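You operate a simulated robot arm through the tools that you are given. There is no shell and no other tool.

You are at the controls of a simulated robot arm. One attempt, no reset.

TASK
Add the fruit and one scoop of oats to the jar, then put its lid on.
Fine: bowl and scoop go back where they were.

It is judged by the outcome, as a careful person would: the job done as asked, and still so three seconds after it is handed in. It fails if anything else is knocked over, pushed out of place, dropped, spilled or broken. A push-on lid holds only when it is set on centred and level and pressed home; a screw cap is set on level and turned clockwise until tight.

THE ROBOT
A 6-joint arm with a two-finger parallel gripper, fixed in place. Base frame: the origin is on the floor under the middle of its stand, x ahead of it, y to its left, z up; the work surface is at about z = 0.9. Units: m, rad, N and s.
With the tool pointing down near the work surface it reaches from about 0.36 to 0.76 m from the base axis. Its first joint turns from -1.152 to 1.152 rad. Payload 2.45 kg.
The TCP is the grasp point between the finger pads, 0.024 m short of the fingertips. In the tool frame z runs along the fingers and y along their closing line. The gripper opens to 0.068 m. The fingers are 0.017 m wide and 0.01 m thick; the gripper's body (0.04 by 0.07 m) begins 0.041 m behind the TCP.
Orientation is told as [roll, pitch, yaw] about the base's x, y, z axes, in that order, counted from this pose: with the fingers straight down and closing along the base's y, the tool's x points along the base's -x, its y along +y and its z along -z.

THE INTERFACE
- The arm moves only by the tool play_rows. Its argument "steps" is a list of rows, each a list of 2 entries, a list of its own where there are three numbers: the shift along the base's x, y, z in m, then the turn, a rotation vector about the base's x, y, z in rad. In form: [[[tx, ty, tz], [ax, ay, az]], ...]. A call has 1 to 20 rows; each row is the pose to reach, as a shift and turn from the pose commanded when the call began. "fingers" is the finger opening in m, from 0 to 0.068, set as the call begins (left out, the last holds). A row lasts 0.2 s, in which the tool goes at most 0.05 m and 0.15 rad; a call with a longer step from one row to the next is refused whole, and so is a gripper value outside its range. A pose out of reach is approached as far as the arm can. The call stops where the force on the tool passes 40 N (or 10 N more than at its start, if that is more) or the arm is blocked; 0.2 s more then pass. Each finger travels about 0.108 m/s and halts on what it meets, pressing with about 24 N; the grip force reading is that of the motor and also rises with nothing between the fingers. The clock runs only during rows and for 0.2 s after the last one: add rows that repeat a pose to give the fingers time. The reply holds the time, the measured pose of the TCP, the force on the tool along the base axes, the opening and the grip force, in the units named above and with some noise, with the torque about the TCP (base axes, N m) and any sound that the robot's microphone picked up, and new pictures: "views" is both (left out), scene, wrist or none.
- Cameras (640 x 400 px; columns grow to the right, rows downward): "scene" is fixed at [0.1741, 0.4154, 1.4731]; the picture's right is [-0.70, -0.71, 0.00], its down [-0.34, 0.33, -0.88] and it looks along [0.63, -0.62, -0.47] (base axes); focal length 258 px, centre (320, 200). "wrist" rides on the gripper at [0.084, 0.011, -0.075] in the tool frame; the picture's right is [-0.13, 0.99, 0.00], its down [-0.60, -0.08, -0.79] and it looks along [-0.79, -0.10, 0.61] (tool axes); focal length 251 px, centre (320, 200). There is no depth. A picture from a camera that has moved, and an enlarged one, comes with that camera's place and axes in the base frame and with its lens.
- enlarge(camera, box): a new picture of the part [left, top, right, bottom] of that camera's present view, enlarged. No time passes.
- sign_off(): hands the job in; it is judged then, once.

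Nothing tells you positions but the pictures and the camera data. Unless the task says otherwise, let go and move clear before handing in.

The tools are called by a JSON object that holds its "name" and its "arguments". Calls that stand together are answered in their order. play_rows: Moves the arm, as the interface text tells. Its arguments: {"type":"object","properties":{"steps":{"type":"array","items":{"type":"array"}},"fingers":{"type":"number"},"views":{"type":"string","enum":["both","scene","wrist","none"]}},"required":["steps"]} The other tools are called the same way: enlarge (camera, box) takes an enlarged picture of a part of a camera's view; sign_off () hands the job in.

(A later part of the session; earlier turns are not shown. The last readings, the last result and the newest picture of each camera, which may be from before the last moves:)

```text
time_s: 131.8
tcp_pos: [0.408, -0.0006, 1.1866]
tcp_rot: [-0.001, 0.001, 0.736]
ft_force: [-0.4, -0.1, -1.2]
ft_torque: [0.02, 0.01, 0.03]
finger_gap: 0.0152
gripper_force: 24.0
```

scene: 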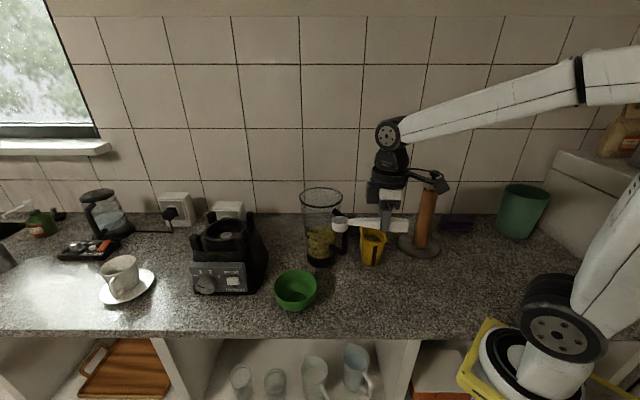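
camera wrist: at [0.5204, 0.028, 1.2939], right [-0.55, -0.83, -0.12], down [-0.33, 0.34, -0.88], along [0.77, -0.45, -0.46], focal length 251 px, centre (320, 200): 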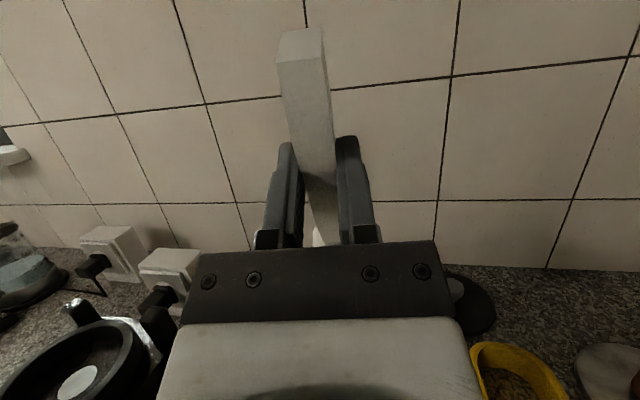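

{"name": "play_rows", "arguments": {"steps": [[[0, 0, -0.04], [0, 0, 0]], [[0, 0, -0.08], [0, 0, 0]], [[0, 0, -0.12], [0, 0, 0]], [[0, 0, -0.16], [0, 0, 0]], [[0, 0, -0.2], [0, 0, 0]], [[0, 0, -0.23], [0, 0, 0]], [[0, 0, -0.245], [0, 0, 0]], [[0, 0, -0.252], [0, 0, 0]], [[0, 0, -0.256], [0, 0, 0]], [[0, 0, -0.256], [0, 0, 0]]]}}

{"name": "enlarge", "arguments": {"camera": "scene", "box": [310, 260, 420, 330]}}

```text
time_s: 134.0
tcp_pos: [0.4078, -0.0001, 0.9313]
tcp_rot: [0.001, 0.0, 0.736]
ft_force: [0.0, -0.3, -1.4]
ft_torque: [-0.05, 0.0, 0.03]
finger_gap: 0.0153
gripper_force: 24.4
camera wrist: at [0.3399, -0.0506, 1.0055], right [-0.57, 0.82, 0.0], down [0.5, 0.35, 0.79], along [0.65, 0.45, -0.61], focal length 251 px, centre (320, 200)
```

scene: 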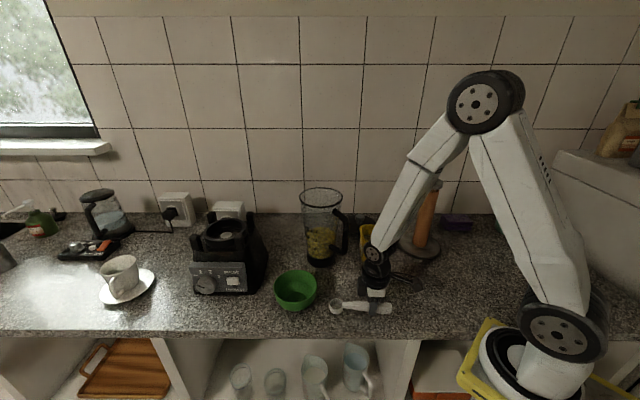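
wrist: 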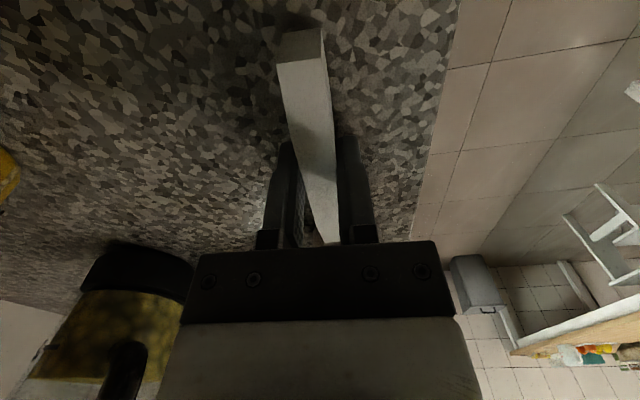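

```text
5.71 times, centred on (365, 295) of scene
camera zoom: at [0.1741, 0.4154, 1.4731], right [-0.7, -0.71, 0.0], down [-0.34, 0.33, -0.88], along [0.63, -0.62, -0.47], focal length 1474 px, centre (63, -343)
```

zoom: 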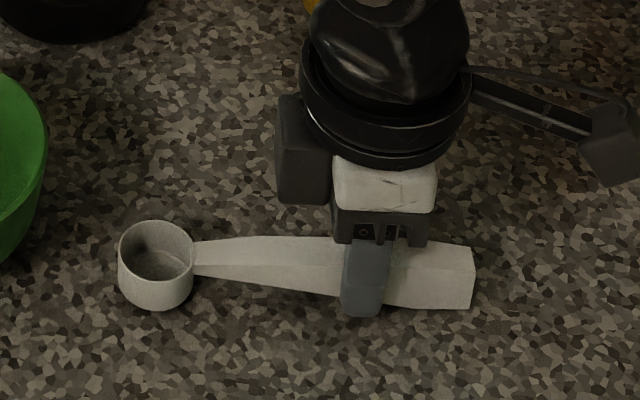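

{"name": "play_rows", "arguments": {"steps": [[[0, 0, -0.001], [0, 0, 0]], [[0, 0, -0.002], [0, 0, 0]], [[0, 0, -0.002], [0, 0, 0]]], "views": "none"}}

```text
time_s: 134.8
tcp_pos: [0.4077, -0.0017, 0.9284]
tcp_rot: [0.001, -0.004, 0.736]
ft_force: [-1.1, -1.8, 12.4]
ft_torque: [0.26, -0.34, -0.04]
finger_gap: 0.0153
gripper_force: 23.7
```

The scoop is touching down. Easing off slightly and releasing.

{"name": "play_rows", "arguments": {"steps": [[[0, 0, 0.0008], [0, 0, 0]], [[0, 0, 0.0008], [0, 0, 0]]], "views": "none"}}

{"name": "play_rows", "arguments": {"steps": [[[0, 0, 0], [0, 0, 0]], [[0, 0, 0], [0, 0, 0]], [[0, 0, 0], [0, 0, 0]], [[0, 0, 0], [0, 0, 0]]], "fingers": 0.068, "views": "none"}}

{"name": "play_rows", "arguments": {"steps": [[[0, 0, 0.02], [0, 0, 0]], [[0, 0, 0.05], [0, 0, 0]], [[0, 0, 0.09], [0, 0, 0]], [[0, 0, 0.13], [0, 0, 0]], [[0, 0, 0.17], [0, 0, 0]], [[0, 0, 0.21], [0, 0, 0]], [[0, 0, 0.25], [0, 0, 0]], [[0, 0, 0.29], [0, 0, 0]]]}}

```text
time_s: 135.4
tcp_pos: [0.4074, -0.0015, 0.929]
tcp_rot: [0.0, 0.001, 0.737]
ft_force: [0.3, 0.1, 0.4]
ft_torque: [0.06, -0.09, 0.02]
finger_gap: 0.0153
gripper_force: 24.5
```

```text
time_s: 136.4
tcp_pos: [0.4081, -0.0007, 0.9298]
tcp_rot: [0.001, 0.001, 0.737]
ft_force: [-0.2, -0.6, 0.3]
ft_torque: [-0.02, -0.01, 0.01]
finger_gap: 0.068
gripper_force: 0.0
```

```text
time_s: 138.2
tcp_pos: [0.4072, -0.0027, 1.2188]
tcp_rot: [0.001, -0.001, 0.737]
ft_force: [0.6, 0.6, 0.2]
ft_torque: [0.02, 0.01, -0.01]
finger_gap: 0.0685
gripper_force: 0.0
camera wrist: at [0.34, -0.0525, 1.2943], right [-0.57, 0.82, 0.0], down [0.5, 0.35, 0.79], along [0.65, 0.45, -0.61], focal length 251 px, centre (320, 200)
```

scene: 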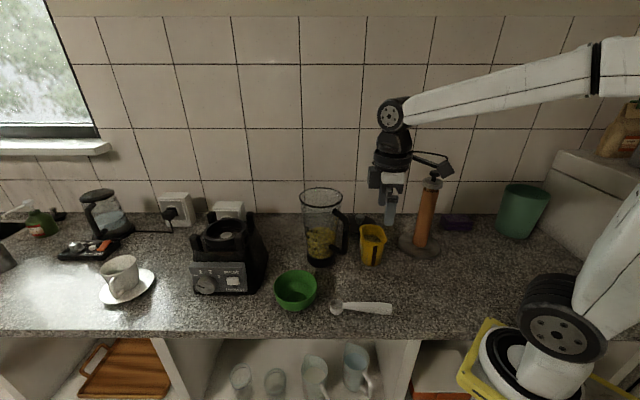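
wrist: 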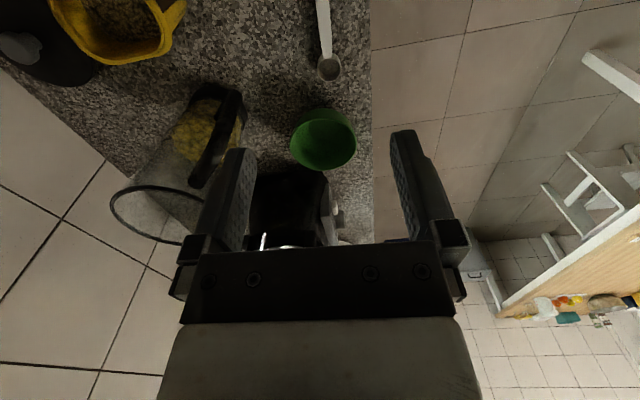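

The scoop is back in place. Now for the lid: moving to look at it from above.

{"name": "play_rows", "arguments": {"steps": [[[0.0241, -0.0346, 0.01], [0, 0, -0.092]], [[0.0482, -0.0692, 0.02], [0, 0, -0.184]], [[0.0724, -0.1039, 0.02], [0, 0, -0.276]], [[0.0965, -0.1385, 0.02], [0, 0, -0.369]], [[0.1206, -0.1731, 0.02], [0, 0, -0.461]], [[0.1447, -0.2077, 0.02], [0, 0, -0.553]], [[0.1689, -0.2424, 0.01], [0, 0, -0.645]], [[0.193, -0.277, 0], [0, 0, -0.737]], [[0.193, -0.277, 0], [0, 0, -0.737]]]}}

{"name": "enlarge", "arguments": {"camera": "wrist", "box": [240, 20, 400, 160]}}

```text
time_s: 140.2
tcp_pos: [0.6004, -0.2801, 1.219]
tcp_rot: [0.001, -0.001, -0.002]
ft_force: [0.0, -0.2, 0.3]
ft_torque: [-0.02, -0.01, -0.01]
finger_gap: 0.0681
gripper_force: 0.1
camera wrist: at [0.5171, -0.2701, 1.2947], right [0.13, 0.99, 0.0], down [0.6, -0.08, 0.79], along [0.79, -0.1, -0.61], focal length 251 px, centre (320, 200)
```

scene: 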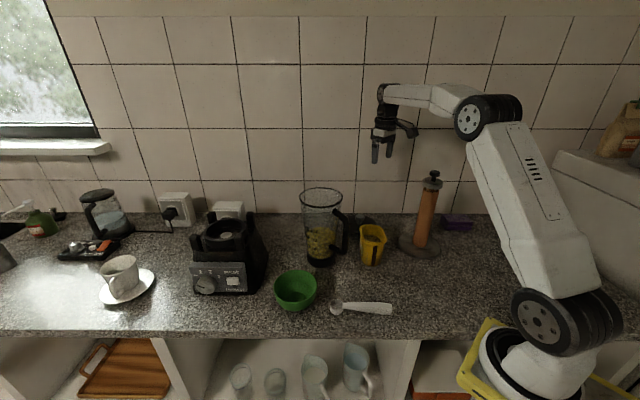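
wrist: 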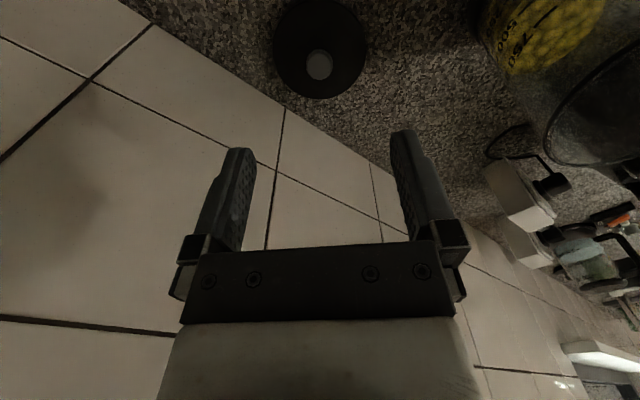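

```text
2.86 times, centred on (320, 90) of wrist
camera zoom: at [0.5171, -0.2701, 1.2947], right [0.13, 0.99, 0.0], down [0.6, -0.08, 0.79], along [0.79, -0.1, -0.61], focal length 718 px, centre (320, 514)
```

zoom: 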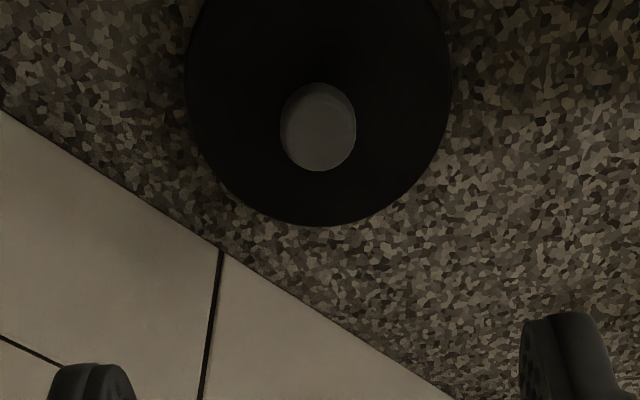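

{"name": "play_rows", "arguments": {"steps": [[[0.025, -0.003, -0.02], [0, 0, 0]], [[0.05, -0.006, -0.05], [0, 0, 0]], [[0.0756, -0.01, -0.08], [0, 0, 0]], [[0.0756, -0.01, -0.12], [0, 0, 0]], [[0.0756, -0.01, -0.16], [0, 0, 0]], [[0.0756, -0.01, -0.19], [0, 0, 0]], [[0.0756, -0.01, -0.19], [0, 0, 0]]]}}

{"name": "enlarge", "arguments": {"camera": "wrist", "box": [220, 0, 420, 160]}}

{"name": "enlarge", "arguments": {"camera": "scene", "box": [330, 170, 430, 250]}}

```text
time_s: 141.8
tcp_pos: [0.6767, -0.2887, 1.0298]
tcp_rot: [-0.001, 0.0, 0.0]
ft_force: [0.0, -0.4, -0.2]
ft_torque: [0.03, 0.0, 0.01]
finger_gap: 0.0678
gripper_force: 0.1
camera wrist: at [0.5934, -0.2801, 1.1044], right [0.13, 0.99, 0.0], down [0.6, -0.08, 0.79], along [0.79, -0.1, -0.61], focal length 251 px, centre (320, 200)
```

scene: 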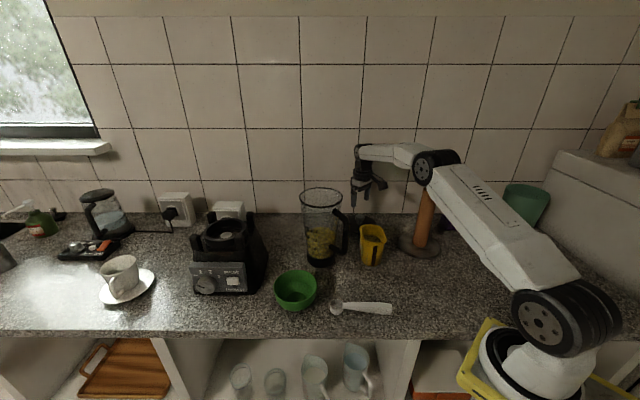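
wrist: 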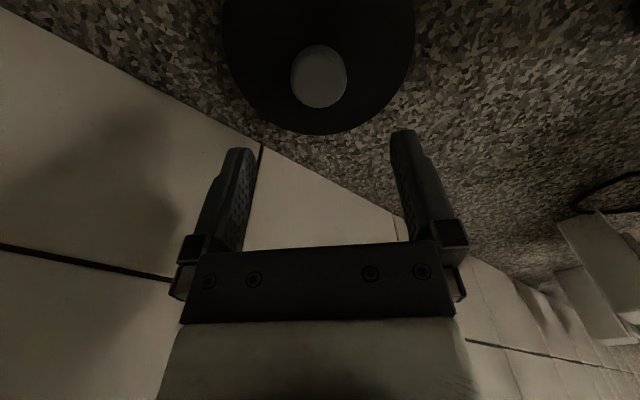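

```text
2.50 times, centred on (320, 80) of wrist
camera zoom: at [0.5934, -0.2801, 1.1044], right [0.13, 0.99, 0.0], down [0.6, -0.08, 0.79], along [0.79, -0.1, -0.61], focal length 629 px, centre (320, 500)
```

zoom: 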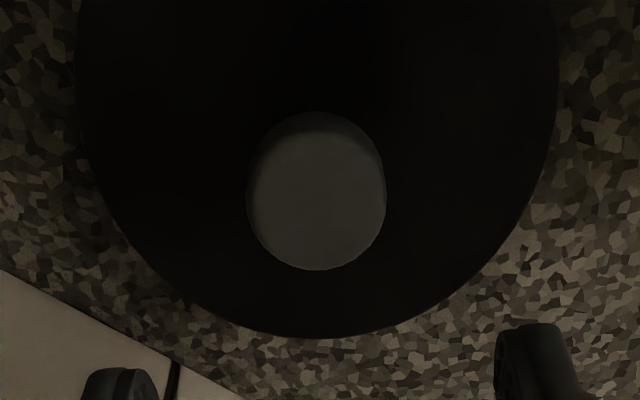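

```text
5.00 times, centred on (380, 210) of scene
camera zoom: at [0.1741, 0.4154, 1.4731], right [-0.7, -0.71, 0.0], down [-0.34, 0.33, -0.88], along [0.63, -0.62, -0.47], focal length 1289 px, centre (20, 150)
```

zoom: 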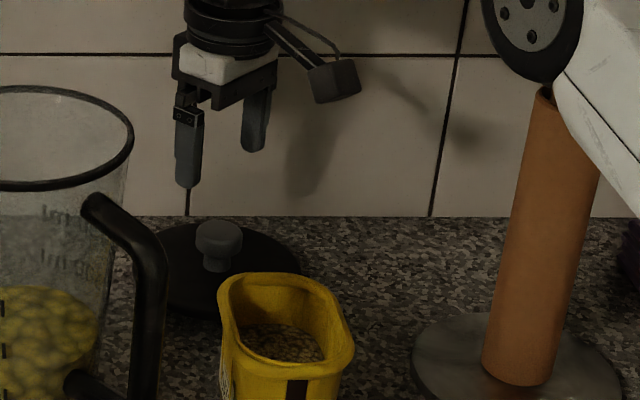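

The knob is centred near (0.675, -0.291) with its top at z ≈ 0.942. Descending to grip the knob's cap.

{"name": "play_rows", "arguments": {"steps": [[[-0.001, -0.0005, -0.025], [0, 0, 0]], [[-0.001, -0.0005, -0.05], [0, 0, 0]], [[-0.001, -0.0005, -0.07], [0, 0, 0]], [[-0.001, -0.0005, -0.08], [0, 0, 0]], [[-0.001, -0.0005, -0.084], [0, 0, 0]], [[-0.001, -0.0005, -0.084], [0, 0, 0]]]}}

{"name": "enlarge", "arguments": {"camera": "scene", "box": [330, 170, 430, 250]}}

{"name": "enlarge", "arguments": {"camera": "wrist", "box": [180, 60, 460, 260]}}

```text
time_s: 143.2
tcp_pos: [0.6755, -0.2875, 0.9451]
tcp_rot: [0.0, 0.0, 0.001]
ft_force: [0.7, -1.0, -0.1]
ft_torque: [0.0, 0.01, 0.0]
finger_gap: 0.0681
gripper_force: 0.1
camera wrist: at [0.5933, -0.2787, 1.0206], right [0.13, 0.99, 0.0], down [0.6, -0.08, 0.79], along [0.79, -0.1, -0.61], focal length 251 px, centre (320, 200)
```

scene: 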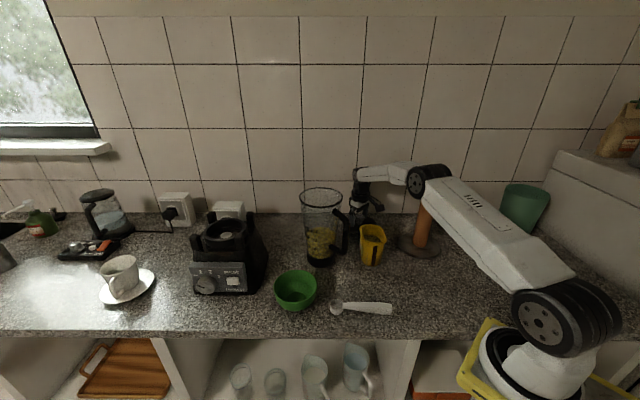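
wrist: 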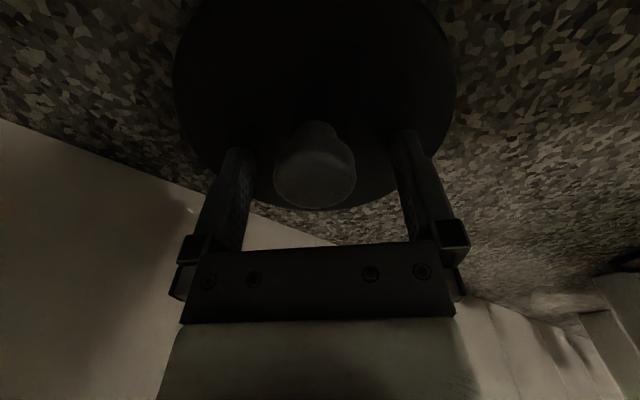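

```text
5.00 times, centred on (380, 210) of scene
camera zoom: at [0.1741, 0.4154, 1.4731], right [-0.7, -0.71, 0.0], down [-0.34, 0.33, -0.88], along [0.63, -0.62, -0.47], focal length 1289 px, centre (20, 150)
```

zoom: 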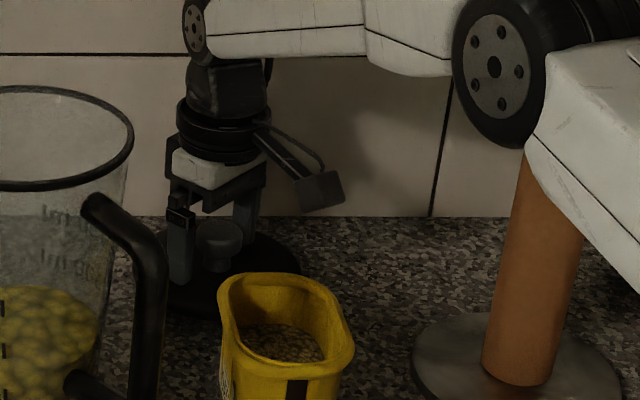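

```text
2.00 times, centred on (320, 160) of wrist
camera zoom: at [0.5933, -0.2787, 1.0206], right [0.13, 0.99, 0.0], down [0.6, -0.08, 0.79], along [0.79, -0.1, -0.61], focal length 503 px, centre (320, 280)
```

zoom: 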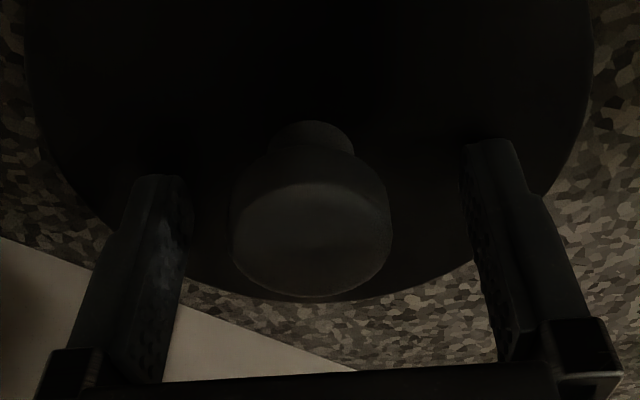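

The knob is nicely between the fingers. Closing on it.

{"name": "play_rows", "arguments": {"steps": [[[0.001, -0.001, 0], [0, 0, 0]], [[0.001, -0.001, 0], [0, 0, 0]], [[0.001, -0.001, 0], [0, 0, 0]], [[0.001, -0.001, 0], [0, 0, 0]]], "fingers": 0.02}}

```text
time_s: 144.2
tcp_pos: [0.6768, -0.2893, 0.9454]
tcp_rot: [0.0, 0.0, 0.0]
ft_force: [0.1, 0.5, 0.9]
ft_torque: [0.1, 0.01, 0.01]
finger_gap: 0.0335
gripper_force: 24.2
camera wrist: at [0.5942, -0.28, 1.0206], right [0.13, 0.99, 0.0], down [0.6, -0.08, 0.79], along [0.79, -0.1, -0.61], focal length 251 px, centre (320, 200)
```

scene: 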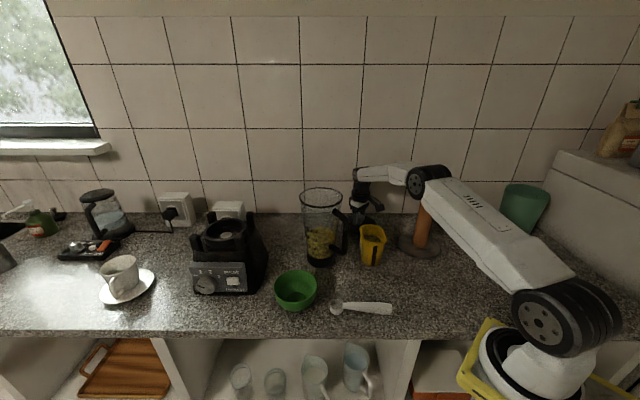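
wrist: 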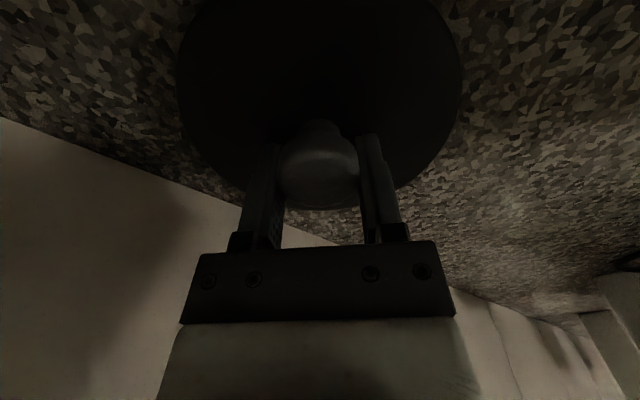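

Knob gripped (33.5 mm). Lifting the lid straight up.

{"name": "play_rows", "arguments": {"steps": [[[0, 0, 0.005], [0, 0, 0]], [[0, 0, 0.015], [0, 0, 0]], [[0, 0, 0.03], [0, 0, 0]], [[0, 0, 0.05], [0, 0, 0]], [[0, 0, 0.08], [0, 0, 0]], [[0, 0, 0.11], [0, 0, 0]], [[0, 0, 0.14], [0, 0, 0]], [[0, 0, 0.17], [0, 0, 0]], [[0, 0, 0.2], [0, 0, 0]], [[0, 0, 0.23], [0, 0, 0]], [[0, 0, 0.26], [0, 0, 0]], [[0, 0, 0.26], [0, 0, 0]]]}}

{"name": "enlarge", "arguments": {"camera": "scene", "box": [320, 80, 440, 190]}}

{"name": "enlarge", "arguments": {"camera": "wrist", "box": [160, 0, 480, 220]}}

```text
time_s: 146.8
tcp_pos: [0.6664, -0.2833, 1.2021]
tcp_rot: [0.0, 0.002, 0.0]
ft_force: [-0.7, 0.2, -0.9]
ft_torque: [0.01, 0.02, -0.01]
finger_gap: 0.0337
gripper_force: 23.9
out of reach, approached as far as the arm can: row 10, 11, 12
camera wrist: at [0.5842, -0.2747, 1.2764], right [0.13, 0.99, 0.0], down [0.6, -0.08, 0.79], along [0.79, -0.1, -0.61], focal length 251 px, centre (320, 200)
```

scene: 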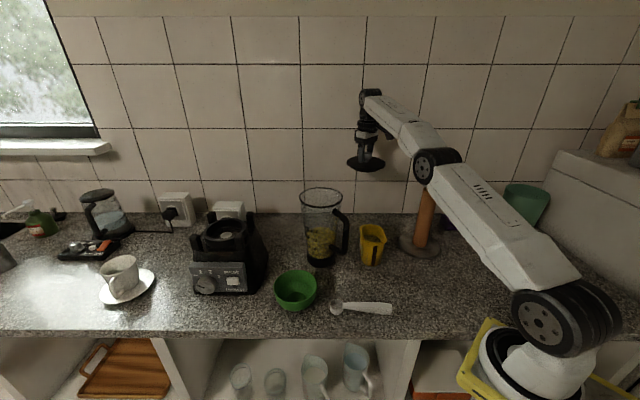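
wrist: 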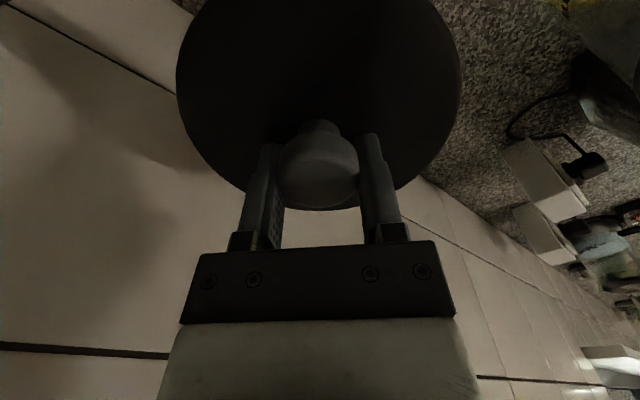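

```text
3.64 times, centred on (380, 135) of scene
camera zoom: at [0.1741, 0.4154, 1.4731], right [-0.7, -0.71, 0.0], down [-0.34, 0.33, -0.88], along [0.63, -0.62, -0.47], focal length 938 px, centre (102, 436)
```

zoom: 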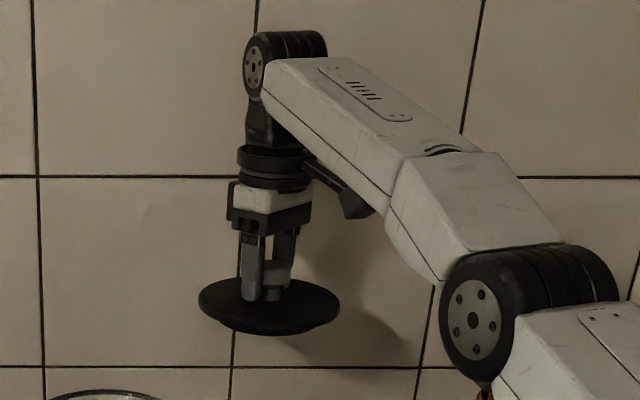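

```text
1.82 times, centred on (320, 110) of wrist
camera zoom: at [0.5842, -0.2747, 1.2764], right [0.13, 0.99, 0.0], down [0.6, -0.08, 0.79], along [0.79, -0.1, -0.61], focal length 457 px, centre (320, 364)
```

zoom: 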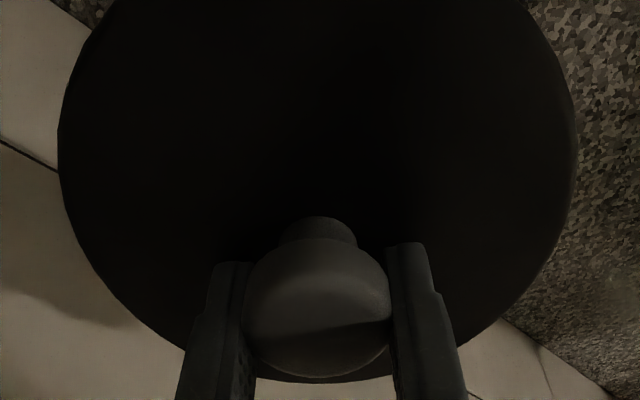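

The lid is held level (it has a flange with a smaller plug beneath). Carrying it over the jar, whose mouth I fit at (0.6455, -0.0535), rim z ≈ 1.128.

{"name": "play_rows", "arguments": {"steps": [[[-0.005, 0.02, 0.005], [0, 0, 0]], [[-0.01, 0.05, 0.012], [0, 0, 0]], [[-0.015, 0.08, 0.02], [0, 0, 0]], [[-0.0209, 0.11, 0.025], [0, 0, 0]], [[-0.0209, 0.14, 0.025], [0, 0, 0]], [[-0.0209, 0.17, 0.025], [0, 0, 0]], [[-0.0209, 0.195, 0.025], [0, 0, 0]], [[-0.0209, 0.215, 0.025], [0, 0, 0]], [[-0.0209, 0.2298, 0.025], [0, 0, 0]], [[-0.0209, 0.2298, 0.025], [0, 0, 0]]]}}

{"name": "enlarge", "arguments": {"camera": "scene", "box": [270, 110, 380, 220]}}

```text
time_s: 149.0
tcp_pos: [0.645, -0.0535, 1.2263]
tcp_rot: [-0.001, 0.0, 0.0]
ft_force: [-0.2, 0.9, -0.8]
ft_torque: [0.01, 0.0, 0.0]
finger_gap: 0.0333
gripper_force: 24.0
camera wrist: at [0.5625, -0.0443, 1.3011], right [0.13, 0.99, 0.0], down [0.6, -0.08, 0.79], along [0.79, -0.1, -0.61], focal length 251 px, centre (320, 200)
```

scene: 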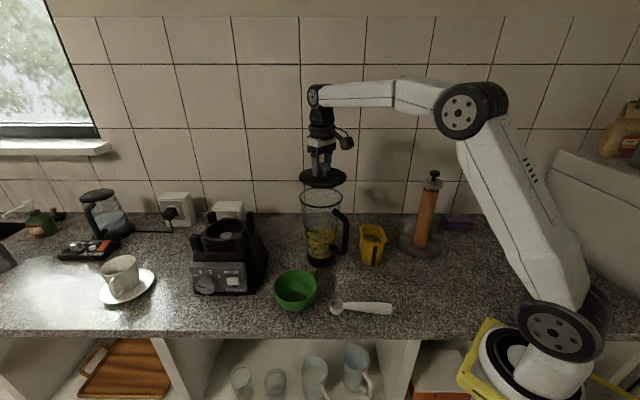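
wrist: 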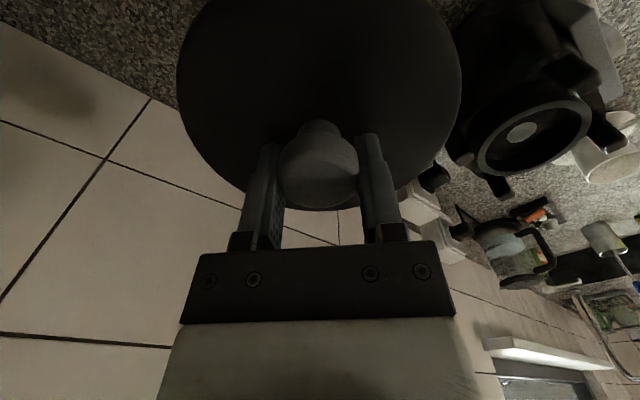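

```text
3.64 times, centred on (325, 165) of scene
camera zoom: at [0.1741, 0.4154, 1.4731], right [-0.7, -0.71, 0.0], down [-0.34, 0.33, -0.88], along [0.63, -0.62, -0.47], focal length 938 px, centre (302, 327)
```

zoom: 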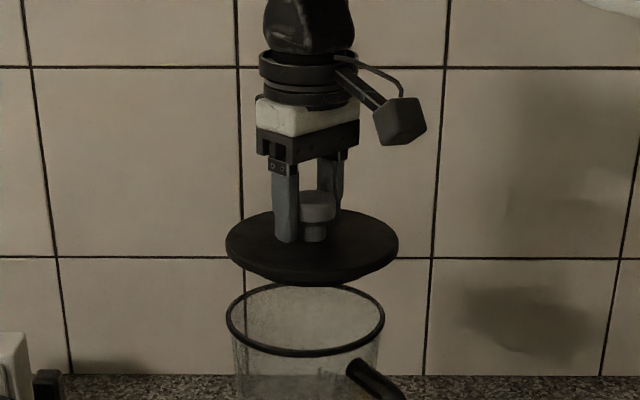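

{"name": "enlarge", "arguments": {"camera": "scene", "box": [295, 160, 350, 215]}}

```text
7.27 times, centred on (322, 188) of scene
camera zoom: at [0.1741, 0.4154, 1.4731], right [-0.7, -0.71, 0.0], down [-0.34, 0.33, -0.88], along [0.63, -0.62, -0.47], focal length 1875 px, centre (302, 291)
```

zoom: 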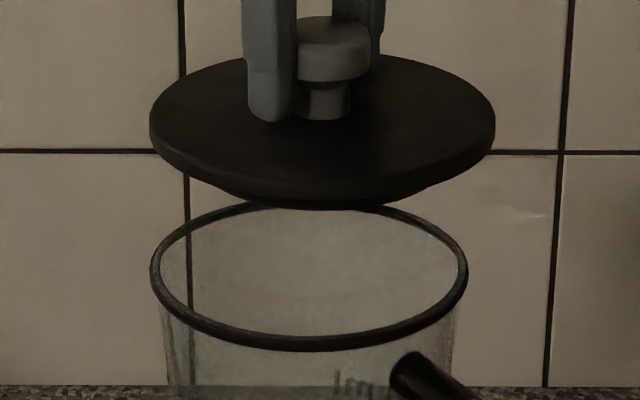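

Comparing lid and rim edges in the scene view, the lid needs to shift about 4–5 mm to the left-back of the picture. I'll correct by (+0.003, +0.003) and lower to just above the rim.

{"name": "play_rows", "arguments": {"steps": [[[0.0015, 0.0015, -0.01], [0, 0, 0]], [[0.003, 0.003, -0.02], [0, 0, 0]], [[0.003, 0.003, -0.032], [0, 0, 0]], [[0.003, 0.003, -0.04], [0, 0, 0]], [[0.003, 0.003, -0.045], [0, 0, 0]], [[0.003, 0.003, -0.045], [0, 0, 0]]]}}

{"name": "enlarge", "arguments": {"camera": "scene", "box": [295, 160, 350, 215]}}

```text
time_s: 150.4
tcp_pos: [0.6477, -0.051, 1.18]
tcp_rot: [0.001, -0.001, 0.0]
ft_force: [0.1, -0.1, -0.6]
ft_torque: [-0.02, -0.01, 0.01]
finger_gap: 0.0334
gripper_force: 24.7
camera wrist: at [0.5662, -0.0416, 1.2552], right [0.13, 0.99, 0.0], down [0.6, -0.08, 0.79], along [0.79, -0.1, -0.61], focal length 251 px, centre (320, 200)
```

scene: 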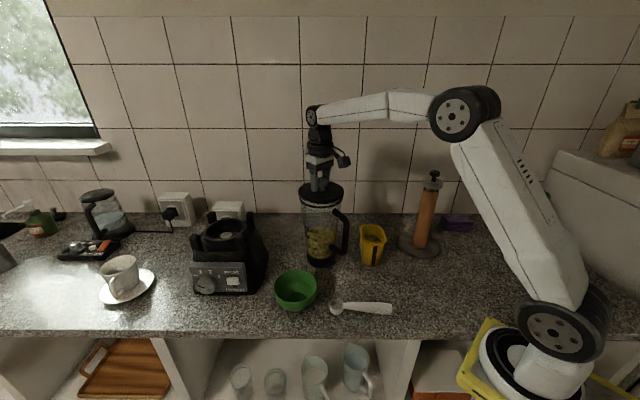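
wrist: 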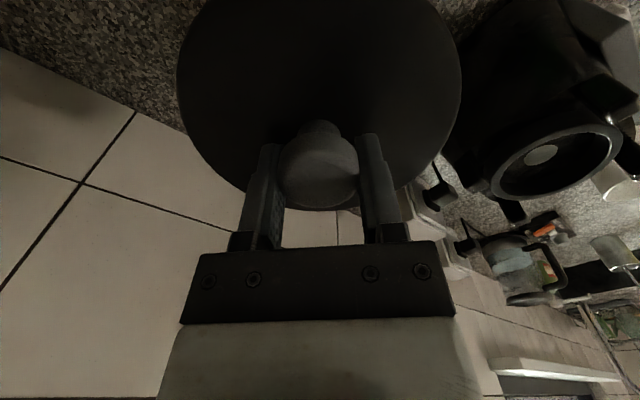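

```text
7.27 times, centred on (322, 188) of scene
camera zoom: at [0.1741, 0.4154, 1.4731], right [-0.7, -0.71, 0.0], down [-0.34, 0.33, -0.88], along [0.63, -0.62, -0.47], focal length 1875 px, centre (302, 291)
```

zoom: 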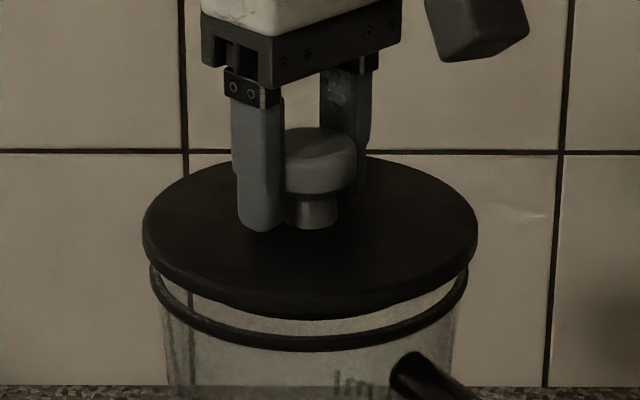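

Lid and rim now line up (within ~1 mm sideways). Lowering in small steps while watching the force.

{"name": "play_rows", "arguments": {"steps": [[[0, 0, -0.002], [0, 0, 0]], [[0, 0, -0.004], [0, 0, 0]], [[0, 0, -0.006], [0, 0, 0]], [[0, 0, -0.006], [0, 0, 0]]], "views": "none"}}

```text
time_s: 151.4
tcp_pos: [0.6478, -0.0516, 1.1752]
tcp_rot: [-0.001, -0.001, 0.0]
ft_force: [-0.1, -0.3, -0.9]
ft_torque: [0.02, 0.0, 0.0]
finger_gap: 0.0334
gripper_force: 24.6
```

{"name": "play_rows", "arguments": {"steps": [[[0, 0, -0.0015], [0, 0, 0]], [[0, 0, -0.003], [0, 0, 0]], [[0, 0, -0.003], [0, 0, 0]]], "views": "none"}}

```text
time_s: 152.2
tcp_pos: [0.6469, -0.0511, 1.1705]
tcp_rot: [0.001, 0.0, -0.002]
ft_force: [0.9, 0.5, -0.2]
ft_torque: [-0.01, 0.01, 0.04]
finger_gap: 0.0336
gripper_force: 24.5
```

{"name": "play_rows", "arguments": {"steps": [[[0, 0, -0.001], [0, 0, 0]], [[0, 0, -0.002], [0, 0, 0]], [[0, 0, -0.002], [0, 0, 0]]], "views": "none"}}

{"name": "enlarge", "arguments": {"camera": "scene", "box": [295, 160, 350, 215]}}

```text
time_s: 153.0
tcp_pos: [0.6473, -0.0515, 1.1701]
tcp_rot: [0.001, 0.001, 0.0]
ft_force: [0.1, 1.0, -1.1]
ft_torque: [-0.01, -0.02, 0.01]
finger_gap: 0.0337
gripper_force: 24.1
```

```text
7.27 times, centred on (322, 188) of scene
camera zoom: at [0.1741, 0.4154, 1.4731], right [-0.7, -0.71, 0.0], down [-0.34, 0.33, -0.88], along [0.63, -0.62, -0.47], focal length 1875 px, centre (302, 291)
```

zoom: 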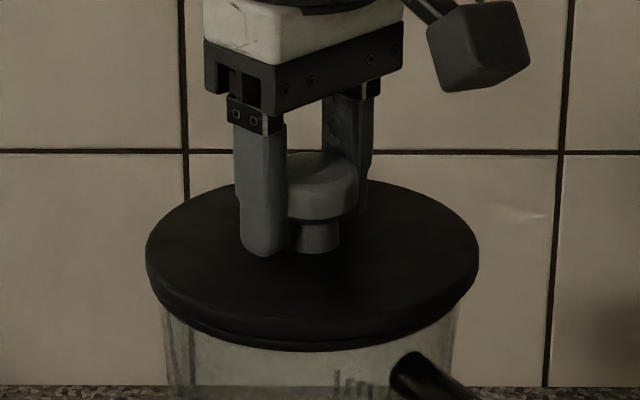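

{"name": "play_rows", "arguments": {"steps": [[[0.0007, 0.0007, -0.001], [0, 0, 0]], [[0.0007, 0.0007, -0.002], [0, 0, 0]], [[0.0007, 0.0007, -0.003], [0, 0, 0]], [[0.0007, 0.0007, -0.003], [0, 0, 0]]], "views": "none"}}

```text
time_s: 154.0
tcp_pos: [0.6481, -0.0507, 1.1681]
tcp_rot: [-0.001, -0.004, 0.0]
ft_force: [0.8, 1.0, 14.8]
ft_torque: [-0.02, 0.34, -0.09]
finger_gap: 0.0337
gripper_force: 24.3
```

{"name": "enlarge", "arguments": {"camera": "scene", "box": [295, 160, 350, 215]}}

```text
7.27 times, centred on (322, 188) of scene
camera zoom: at [0.1737, 0.4155, 1.4731], right [-0.7, -0.71, 0.0], down [-0.33, 0.33, -0.88], along [0.63, -0.62, -0.47], focal length 1875 px, centre (302, 291)
```

zoom: 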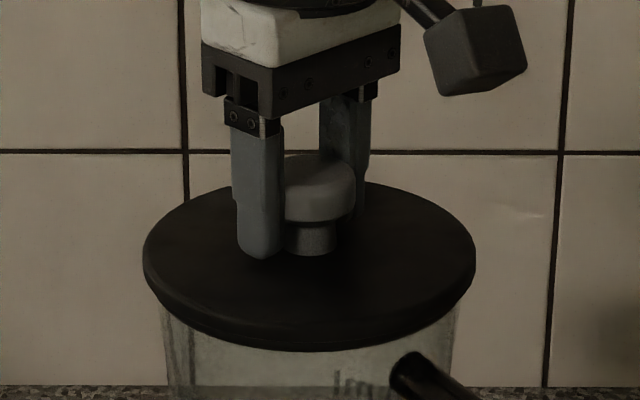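

The lid is sitting centred on the rim (15 N contact). Pressing it down gradually.

{"name": "play_rows", "arguments": {"steps": [[[0, 0, -0.001], [0, 0, 0]], [[0, 0, -0.002], [0, 0, 0]], [[0, 0, -0.002], [0, 0, 0]]], "views": "none"}}

```text
time_s: 154.8
tcp_pos: [0.6492, -0.0509, 1.1678]
tcp_rot: [0.001, -0.007, 0.0]
ft_force: [2.1, 1.7, 25.4]
ft_torque: [-0.02, 0.1, 0.0]
finger_gap: 0.0333
gripper_force: 23.5
```

{"name": "play_rows", "arguments": {"steps": [[[0, 0, -0.001], [0, 0, 0]], [[0, 0, -0.002], [0, 0, 0]], [[0, 0, -0.003], [0, 0, 0]], [[0, 0, -0.003], [0, 0, 0]]]}}

{"name": "enlarge", "arguments": {"camera": "scene", "box": [295, 160, 350, 215]}}

```text
time_s: 155.8
tcp_pos: [0.6487, -0.0507, 1.1669]
tcp_rot: [-0.002, -0.009, -0.001]
ft_force: [-4.9, 0.8, 36.0]
ft_torque: [0.15, 0.47, 0.03]
finger_gap: 0.0336
gripper_force: 23.5
camera wrist: at [0.5654, -0.0411, 1.241], right [0.13, 0.99, 0.0], down [0.6, -0.08, 0.8], along [0.79, -0.1, -0.6], focal length 251 px, centre (320, 200)
```

scene: 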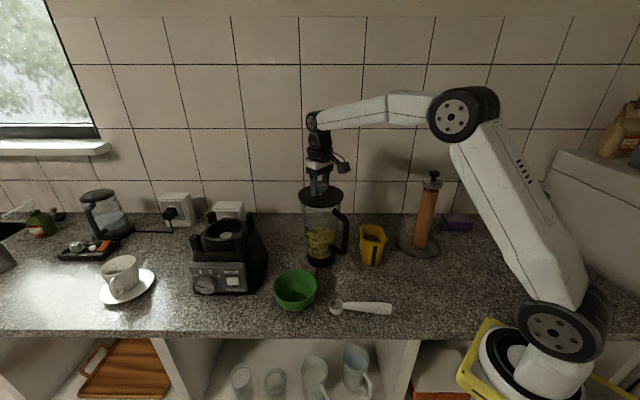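
wrist: 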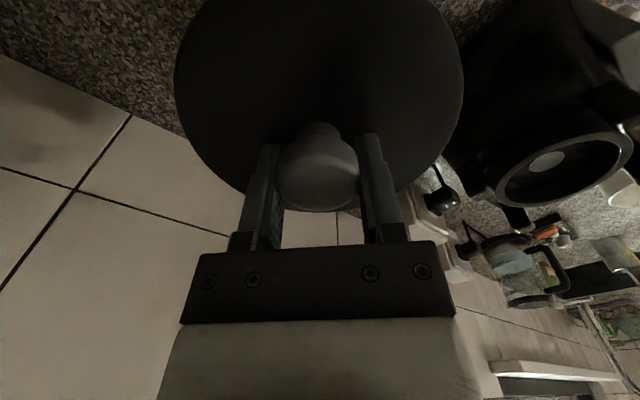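

```text
7.27 times, centred on (322, 188) of scene
camera zoom: at [0.1731, 0.4155, 1.4732], right [-0.7, -0.71, 0.0], down [-0.33, 0.33, -0.88], along [0.63, -0.62, -0.47], focal length 1875 px, centre (302, 291)
```

zoom: 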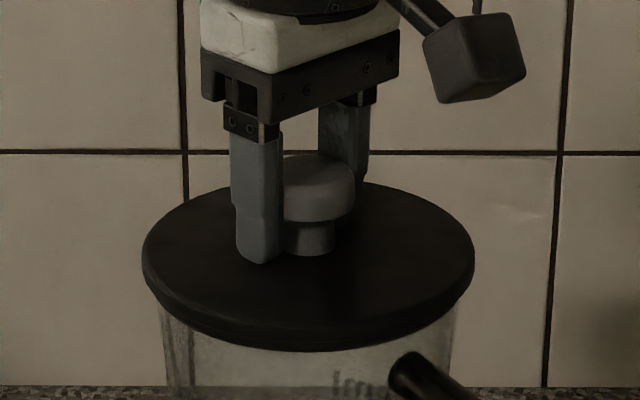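

The flange now hides the rim and sits flush at 36 N. I'll relax the pressure and gently test by lifting slightly whether the lid is held.

{"name": "play_rows", "arguments": {"steps": [[[0, 0, 0.0015], [0, 0, 0]], [[0, 0, 0.003], [0, 0, 0]], [[0, 0, 0.0045], [0, 0, 0]], [[0, 0, 0.0045], [0, 0, 0]]], "views": "none"}}

```text
time_s: 156.8
tcp_pos: [0.6485, -0.05, 1.1664]
tcp_rot: [0.0, -0.002, 0.001]
ft_force: [1.1, -1.3, 16.6]
ft_torque: [0.08, -0.8, -0.05]
finger_gap: 0.0337
gripper_force: 23.8
```

{"name": "play_rows", "arguments": {"steps": [[[0, 0, 0.002], [0, 0, 0]], [[0, 0, 0.0035], [0, 0, 0]], [[0, 0, 0.0035], [0, 0, 0]]], "views": "none"}}

```text
time_s: 157.6
tcp_pos: [0.648, -0.0506, 1.1682]
tcp_rot: [-0.002, 0.003, 0.001]
ft_force: [-0.9, -0.2, -0.4]
ft_torque: [0.02, -0.01, -0.02]
finger_gap: 0.0337
gripper_force: 24.1
```

{"name": "play_rows", "arguments": {"steps": [[[0, 0, 0.001], [0, 0, 0]], [[0, 0, 0.0015], [0, 0, 0]], [[0, 0, 0.0015], [0, 0, 0]]], "views": "none"}}

```text
time_s: 158.4
tcp_pos: [0.649, -0.0493, 1.1721]
tcp_rot: [0.001, 0.0, 0.0]
ft_force: [-0.1, 0.4, -0.2]
ft_torque: [0.0, 0.02, -0.01]
finger_gap: 0.0336
gripper_force: 24.4
```

{"name": "enlarge", "arguments": {"camera": "scene", "box": [295, 160, 350, 215]}}

```text
7.27 times, centred on (322, 188) of scene
camera zoom: at [0.1741, 0.4154, 1.4731], right [-0.7, -0.71, 0.0], down [-0.34, 0.33, -0.88], along [0.63, -0.62, -0.47], focal length 1875 px, centre (302, 291)
```

zoom: 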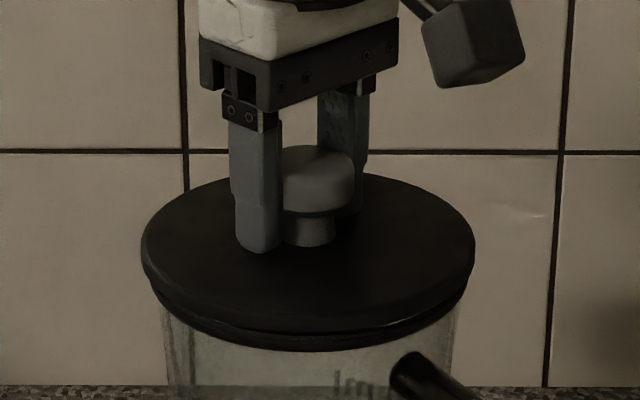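

The lid lifted freely, so it isn't snapped home yet. I'll set it back down, release it, and inspect how it sits before pressing from the top of the knob.

{"name": "play_rows", "arguments": {"steps": [[[0, 0, -0.002], [0, 0, 0]], [[0, 0, -0.004], [0, 0, 0]], [[0, 0, -0.005], [0, 0, 0]], [[0, 0, -0.005], [0, 0, 0]]], "views": "none"}}

```text
time_s: 159.4
tcp_pos: [0.649, -0.0504, 1.1682]
tcp_rot: [-0.001, -0.002, 0.0]
ft_force: [1.0, 0.9, 8.1]
ft_torque: [0.05, 0.13, 0.07]
finger_gap: 0.0334
gripper_force: 24.1
```

{"name": "play_rows", "arguments": {"steps": [[[0, 0, 0], [0, 0, 0]], [[0, 0, 0], [0, 0, 0]], [[0, 0, 0], [0, 0, 0]]], "fingers": 0.06, "views": "none"}}

{"name": "play_rows", "arguments": {"steps": [[[0, 0, 0.02], [0, 0, 0]], [[0, 0, 0.05], [0, 0, 0]], [[-0.02, 0, 0.08], [0, 0, 0]], [[-0.05, 0, 0.09], [0, 0, 0]], [[-0.08, 0, 0.09], [0, 0, 0]], [[-0.08, 0, 0.09], [0, 0, 0]]]}}

{"name": "enlarge", "arguments": {"camera": "scene", "box": [295, 160, 350, 215]}}

{"name": "enlarge", "arguments": {"camera": "wrist", "box": [180, 0, 460, 160]}}

```text
time_s: 160.2
tcp_pos: [0.6491, -0.0502, 1.1675]
tcp_rot: [0.001, 0.0, -0.001]
ft_force: [0.4, -2.0, 13.0]
ft_torque: [-0.03, -0.03, -0.08]
finger_gap: 0.0582
gripper_force: 0.0
heard: snap
```

```text
time_s: 161.6
tcp_pos: [0.5679, -0.0491, 1.2566]
tcp_rot: [-0.001, 0.003, 0.0]
ft_force: [0.6, -0.5, -0.1]
ft_torque: [0.01, -0.02, -0.02]
finger_gap: 0.06
gripper_force: 0.0
camera wrist: at [0.4853, -0.0406, 1.3317], right [0.13, 0.99, 0.0], down [0.6, -0.08, 0.79], along [0.79, -0.1, -0.61], focal length 251 px, centre (320, 200)
```

scene: 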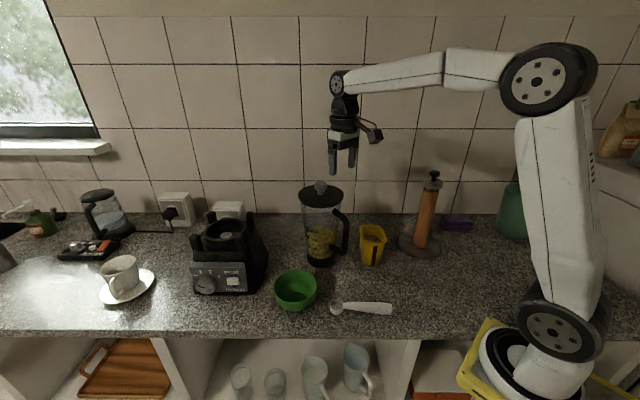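
wrist: 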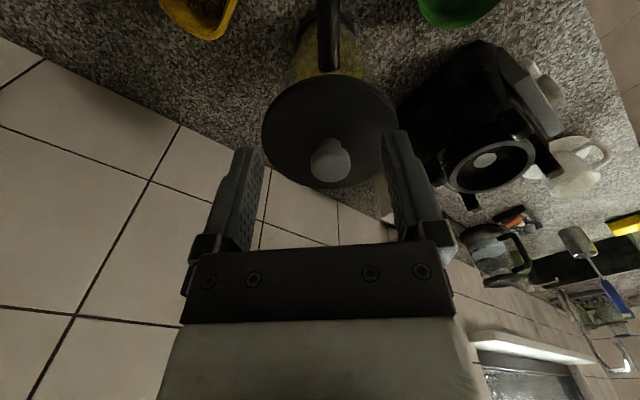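

```text
7.27 times, centred on (322, 188) of scene
camera zoom: at [0.174, 0.4154, 1.4731], right [-0.7, -0.71, 0.0], down [-0.34, 0.33, -0.88], along [0.63, -0.62, -0.47], focal length 1875 px, centre (302, 291)
```

zoom: 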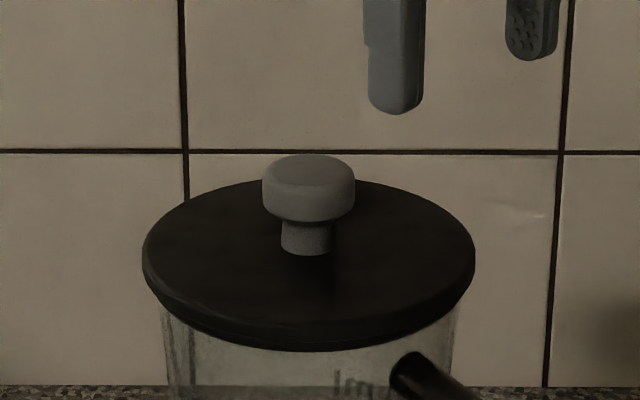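

```text
2.29 times, centred on (320, 80) of wrist
camera zoom: at [0.4853, -0.0406, 1.3317], right [0.13, 0.99, 0.0], down [0.6, -0.08, 0.79], along [0.79, -0.1, -0.61], focal length 575 px, centre (320, 474)
```

zoom: 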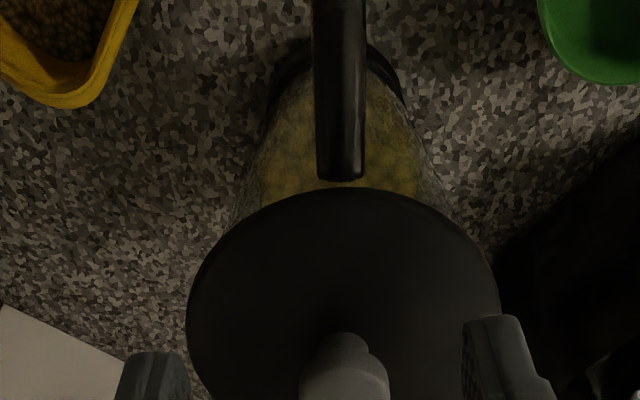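

The microphone heard a "snap" as the fingers released with the tool pressing: the lid looks level, centred and flush. I'll close the fingers and press squarely on the top of the knob to make sure it's fully home.

{"name": "play_rows", "arguments": {"steps": [[[0, 0, 0], [0, 0, 0]], [[0.02, 0, 0], [0, 0, 0]], [[0.05, -0.001, 0], [0, 0, 0]], [[0.0795, -0.0014, 0], [0, 0, 0]], [[0.0795, -0.0014, -0.02], [0, 0, 0]], [[0.0795, -0.0014, -0.04], [0, 0, 0]], [[0.0795, -0.0014, -0.053], [0, 0, 0]], [[0.0795, -0.0014, -0.053], [0, 0, 0]]], "fingers": 0.0}}

{"name": "enlarge", "arguments": {"camera": "scene", "box": [295, 150, 350, 205]}}

```text
time_s: 163.4
tcp_pos: [0.65, -0.0528, 1.2029]
tcp_rot: [0.0, 0.0, 0.0]
ft_force: [0.4, 0.0, 0.1]
ft_torque: [-0.03, -0.01, 0.0]
finger_gap: 0.0001
gripper_force: 24.0
camera wrist: at [0.5672, -0.0427, 1.2778], right [0.13, 0.99, 0.0], down [0.6, -0.08, 0.79], along [0.79, -0.1, -0.61], focal length 251 px, centre (320, 200)
```

scene: 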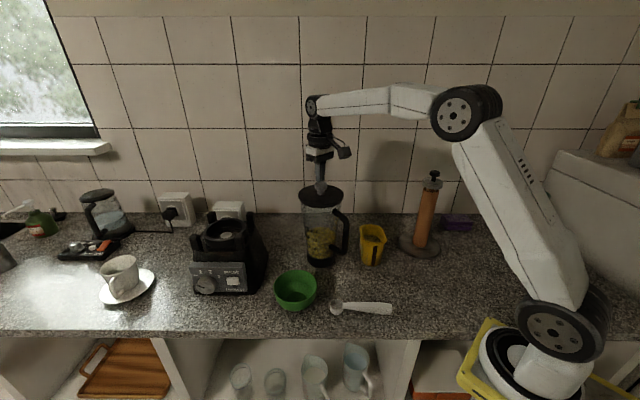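
wrist: 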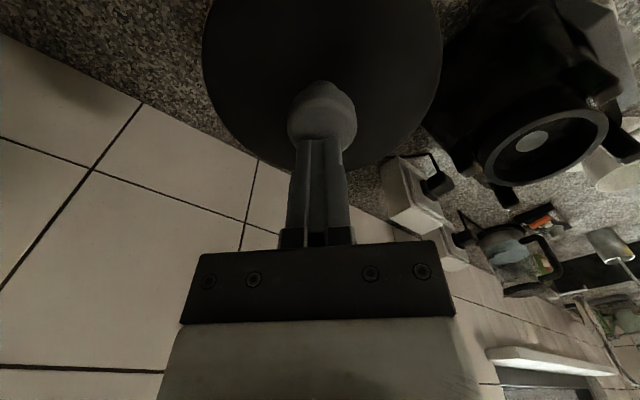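

```text
7.27 times, centred on (322, 178) of scene
camera zoom: at [0.1741, 0.4154, 1.4731], right [-0.7, -0.71, 0.0], down [-0.34, 0.33, -0.88], along [0.63, -0.62, -0.47], focal length 1875 px, centre (302, 364)
```

zoom: 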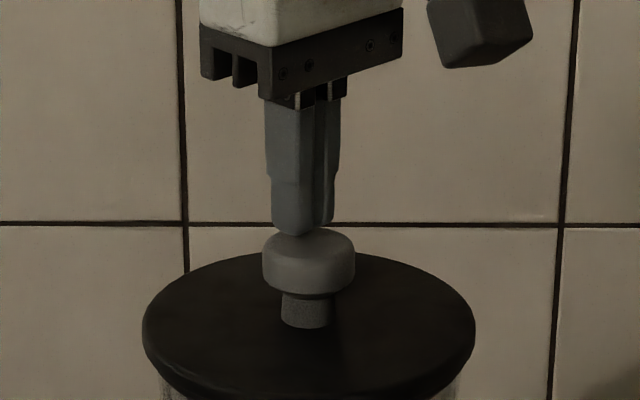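

{"name": "play_rows", "arguments": {"steps": [[[-0.0012, -0.001, -0.004], [0, 0, 0]], [[-0.0012, -0.001, -0.008], [0, 0, 0]], [[-0.0012, -0.001, -0.011], [0, 0, 0]], [[-0.0012, -0.001, -0.013], [0, 0, 0]], [[-0.0012, -0.001, -0.013], [0, 0, 0]]], "views": "none"}}

```text
time_s: 164.3
tcp_pos: [0.6481, -0.0532, 1.2]
tcp_rot: [-0.002, -0.015, 0.001]
ft_force: [-2.1, 0.9, 4.5]
ft_torque: [0.02, 0.05, 0.02]
finger_gap: 0.0
gripper_force: 23.9
stopped in row 4: the force on the tool passed its limit at 44 N (the readings are from after the stop); the commanded pose is now the measured one
```

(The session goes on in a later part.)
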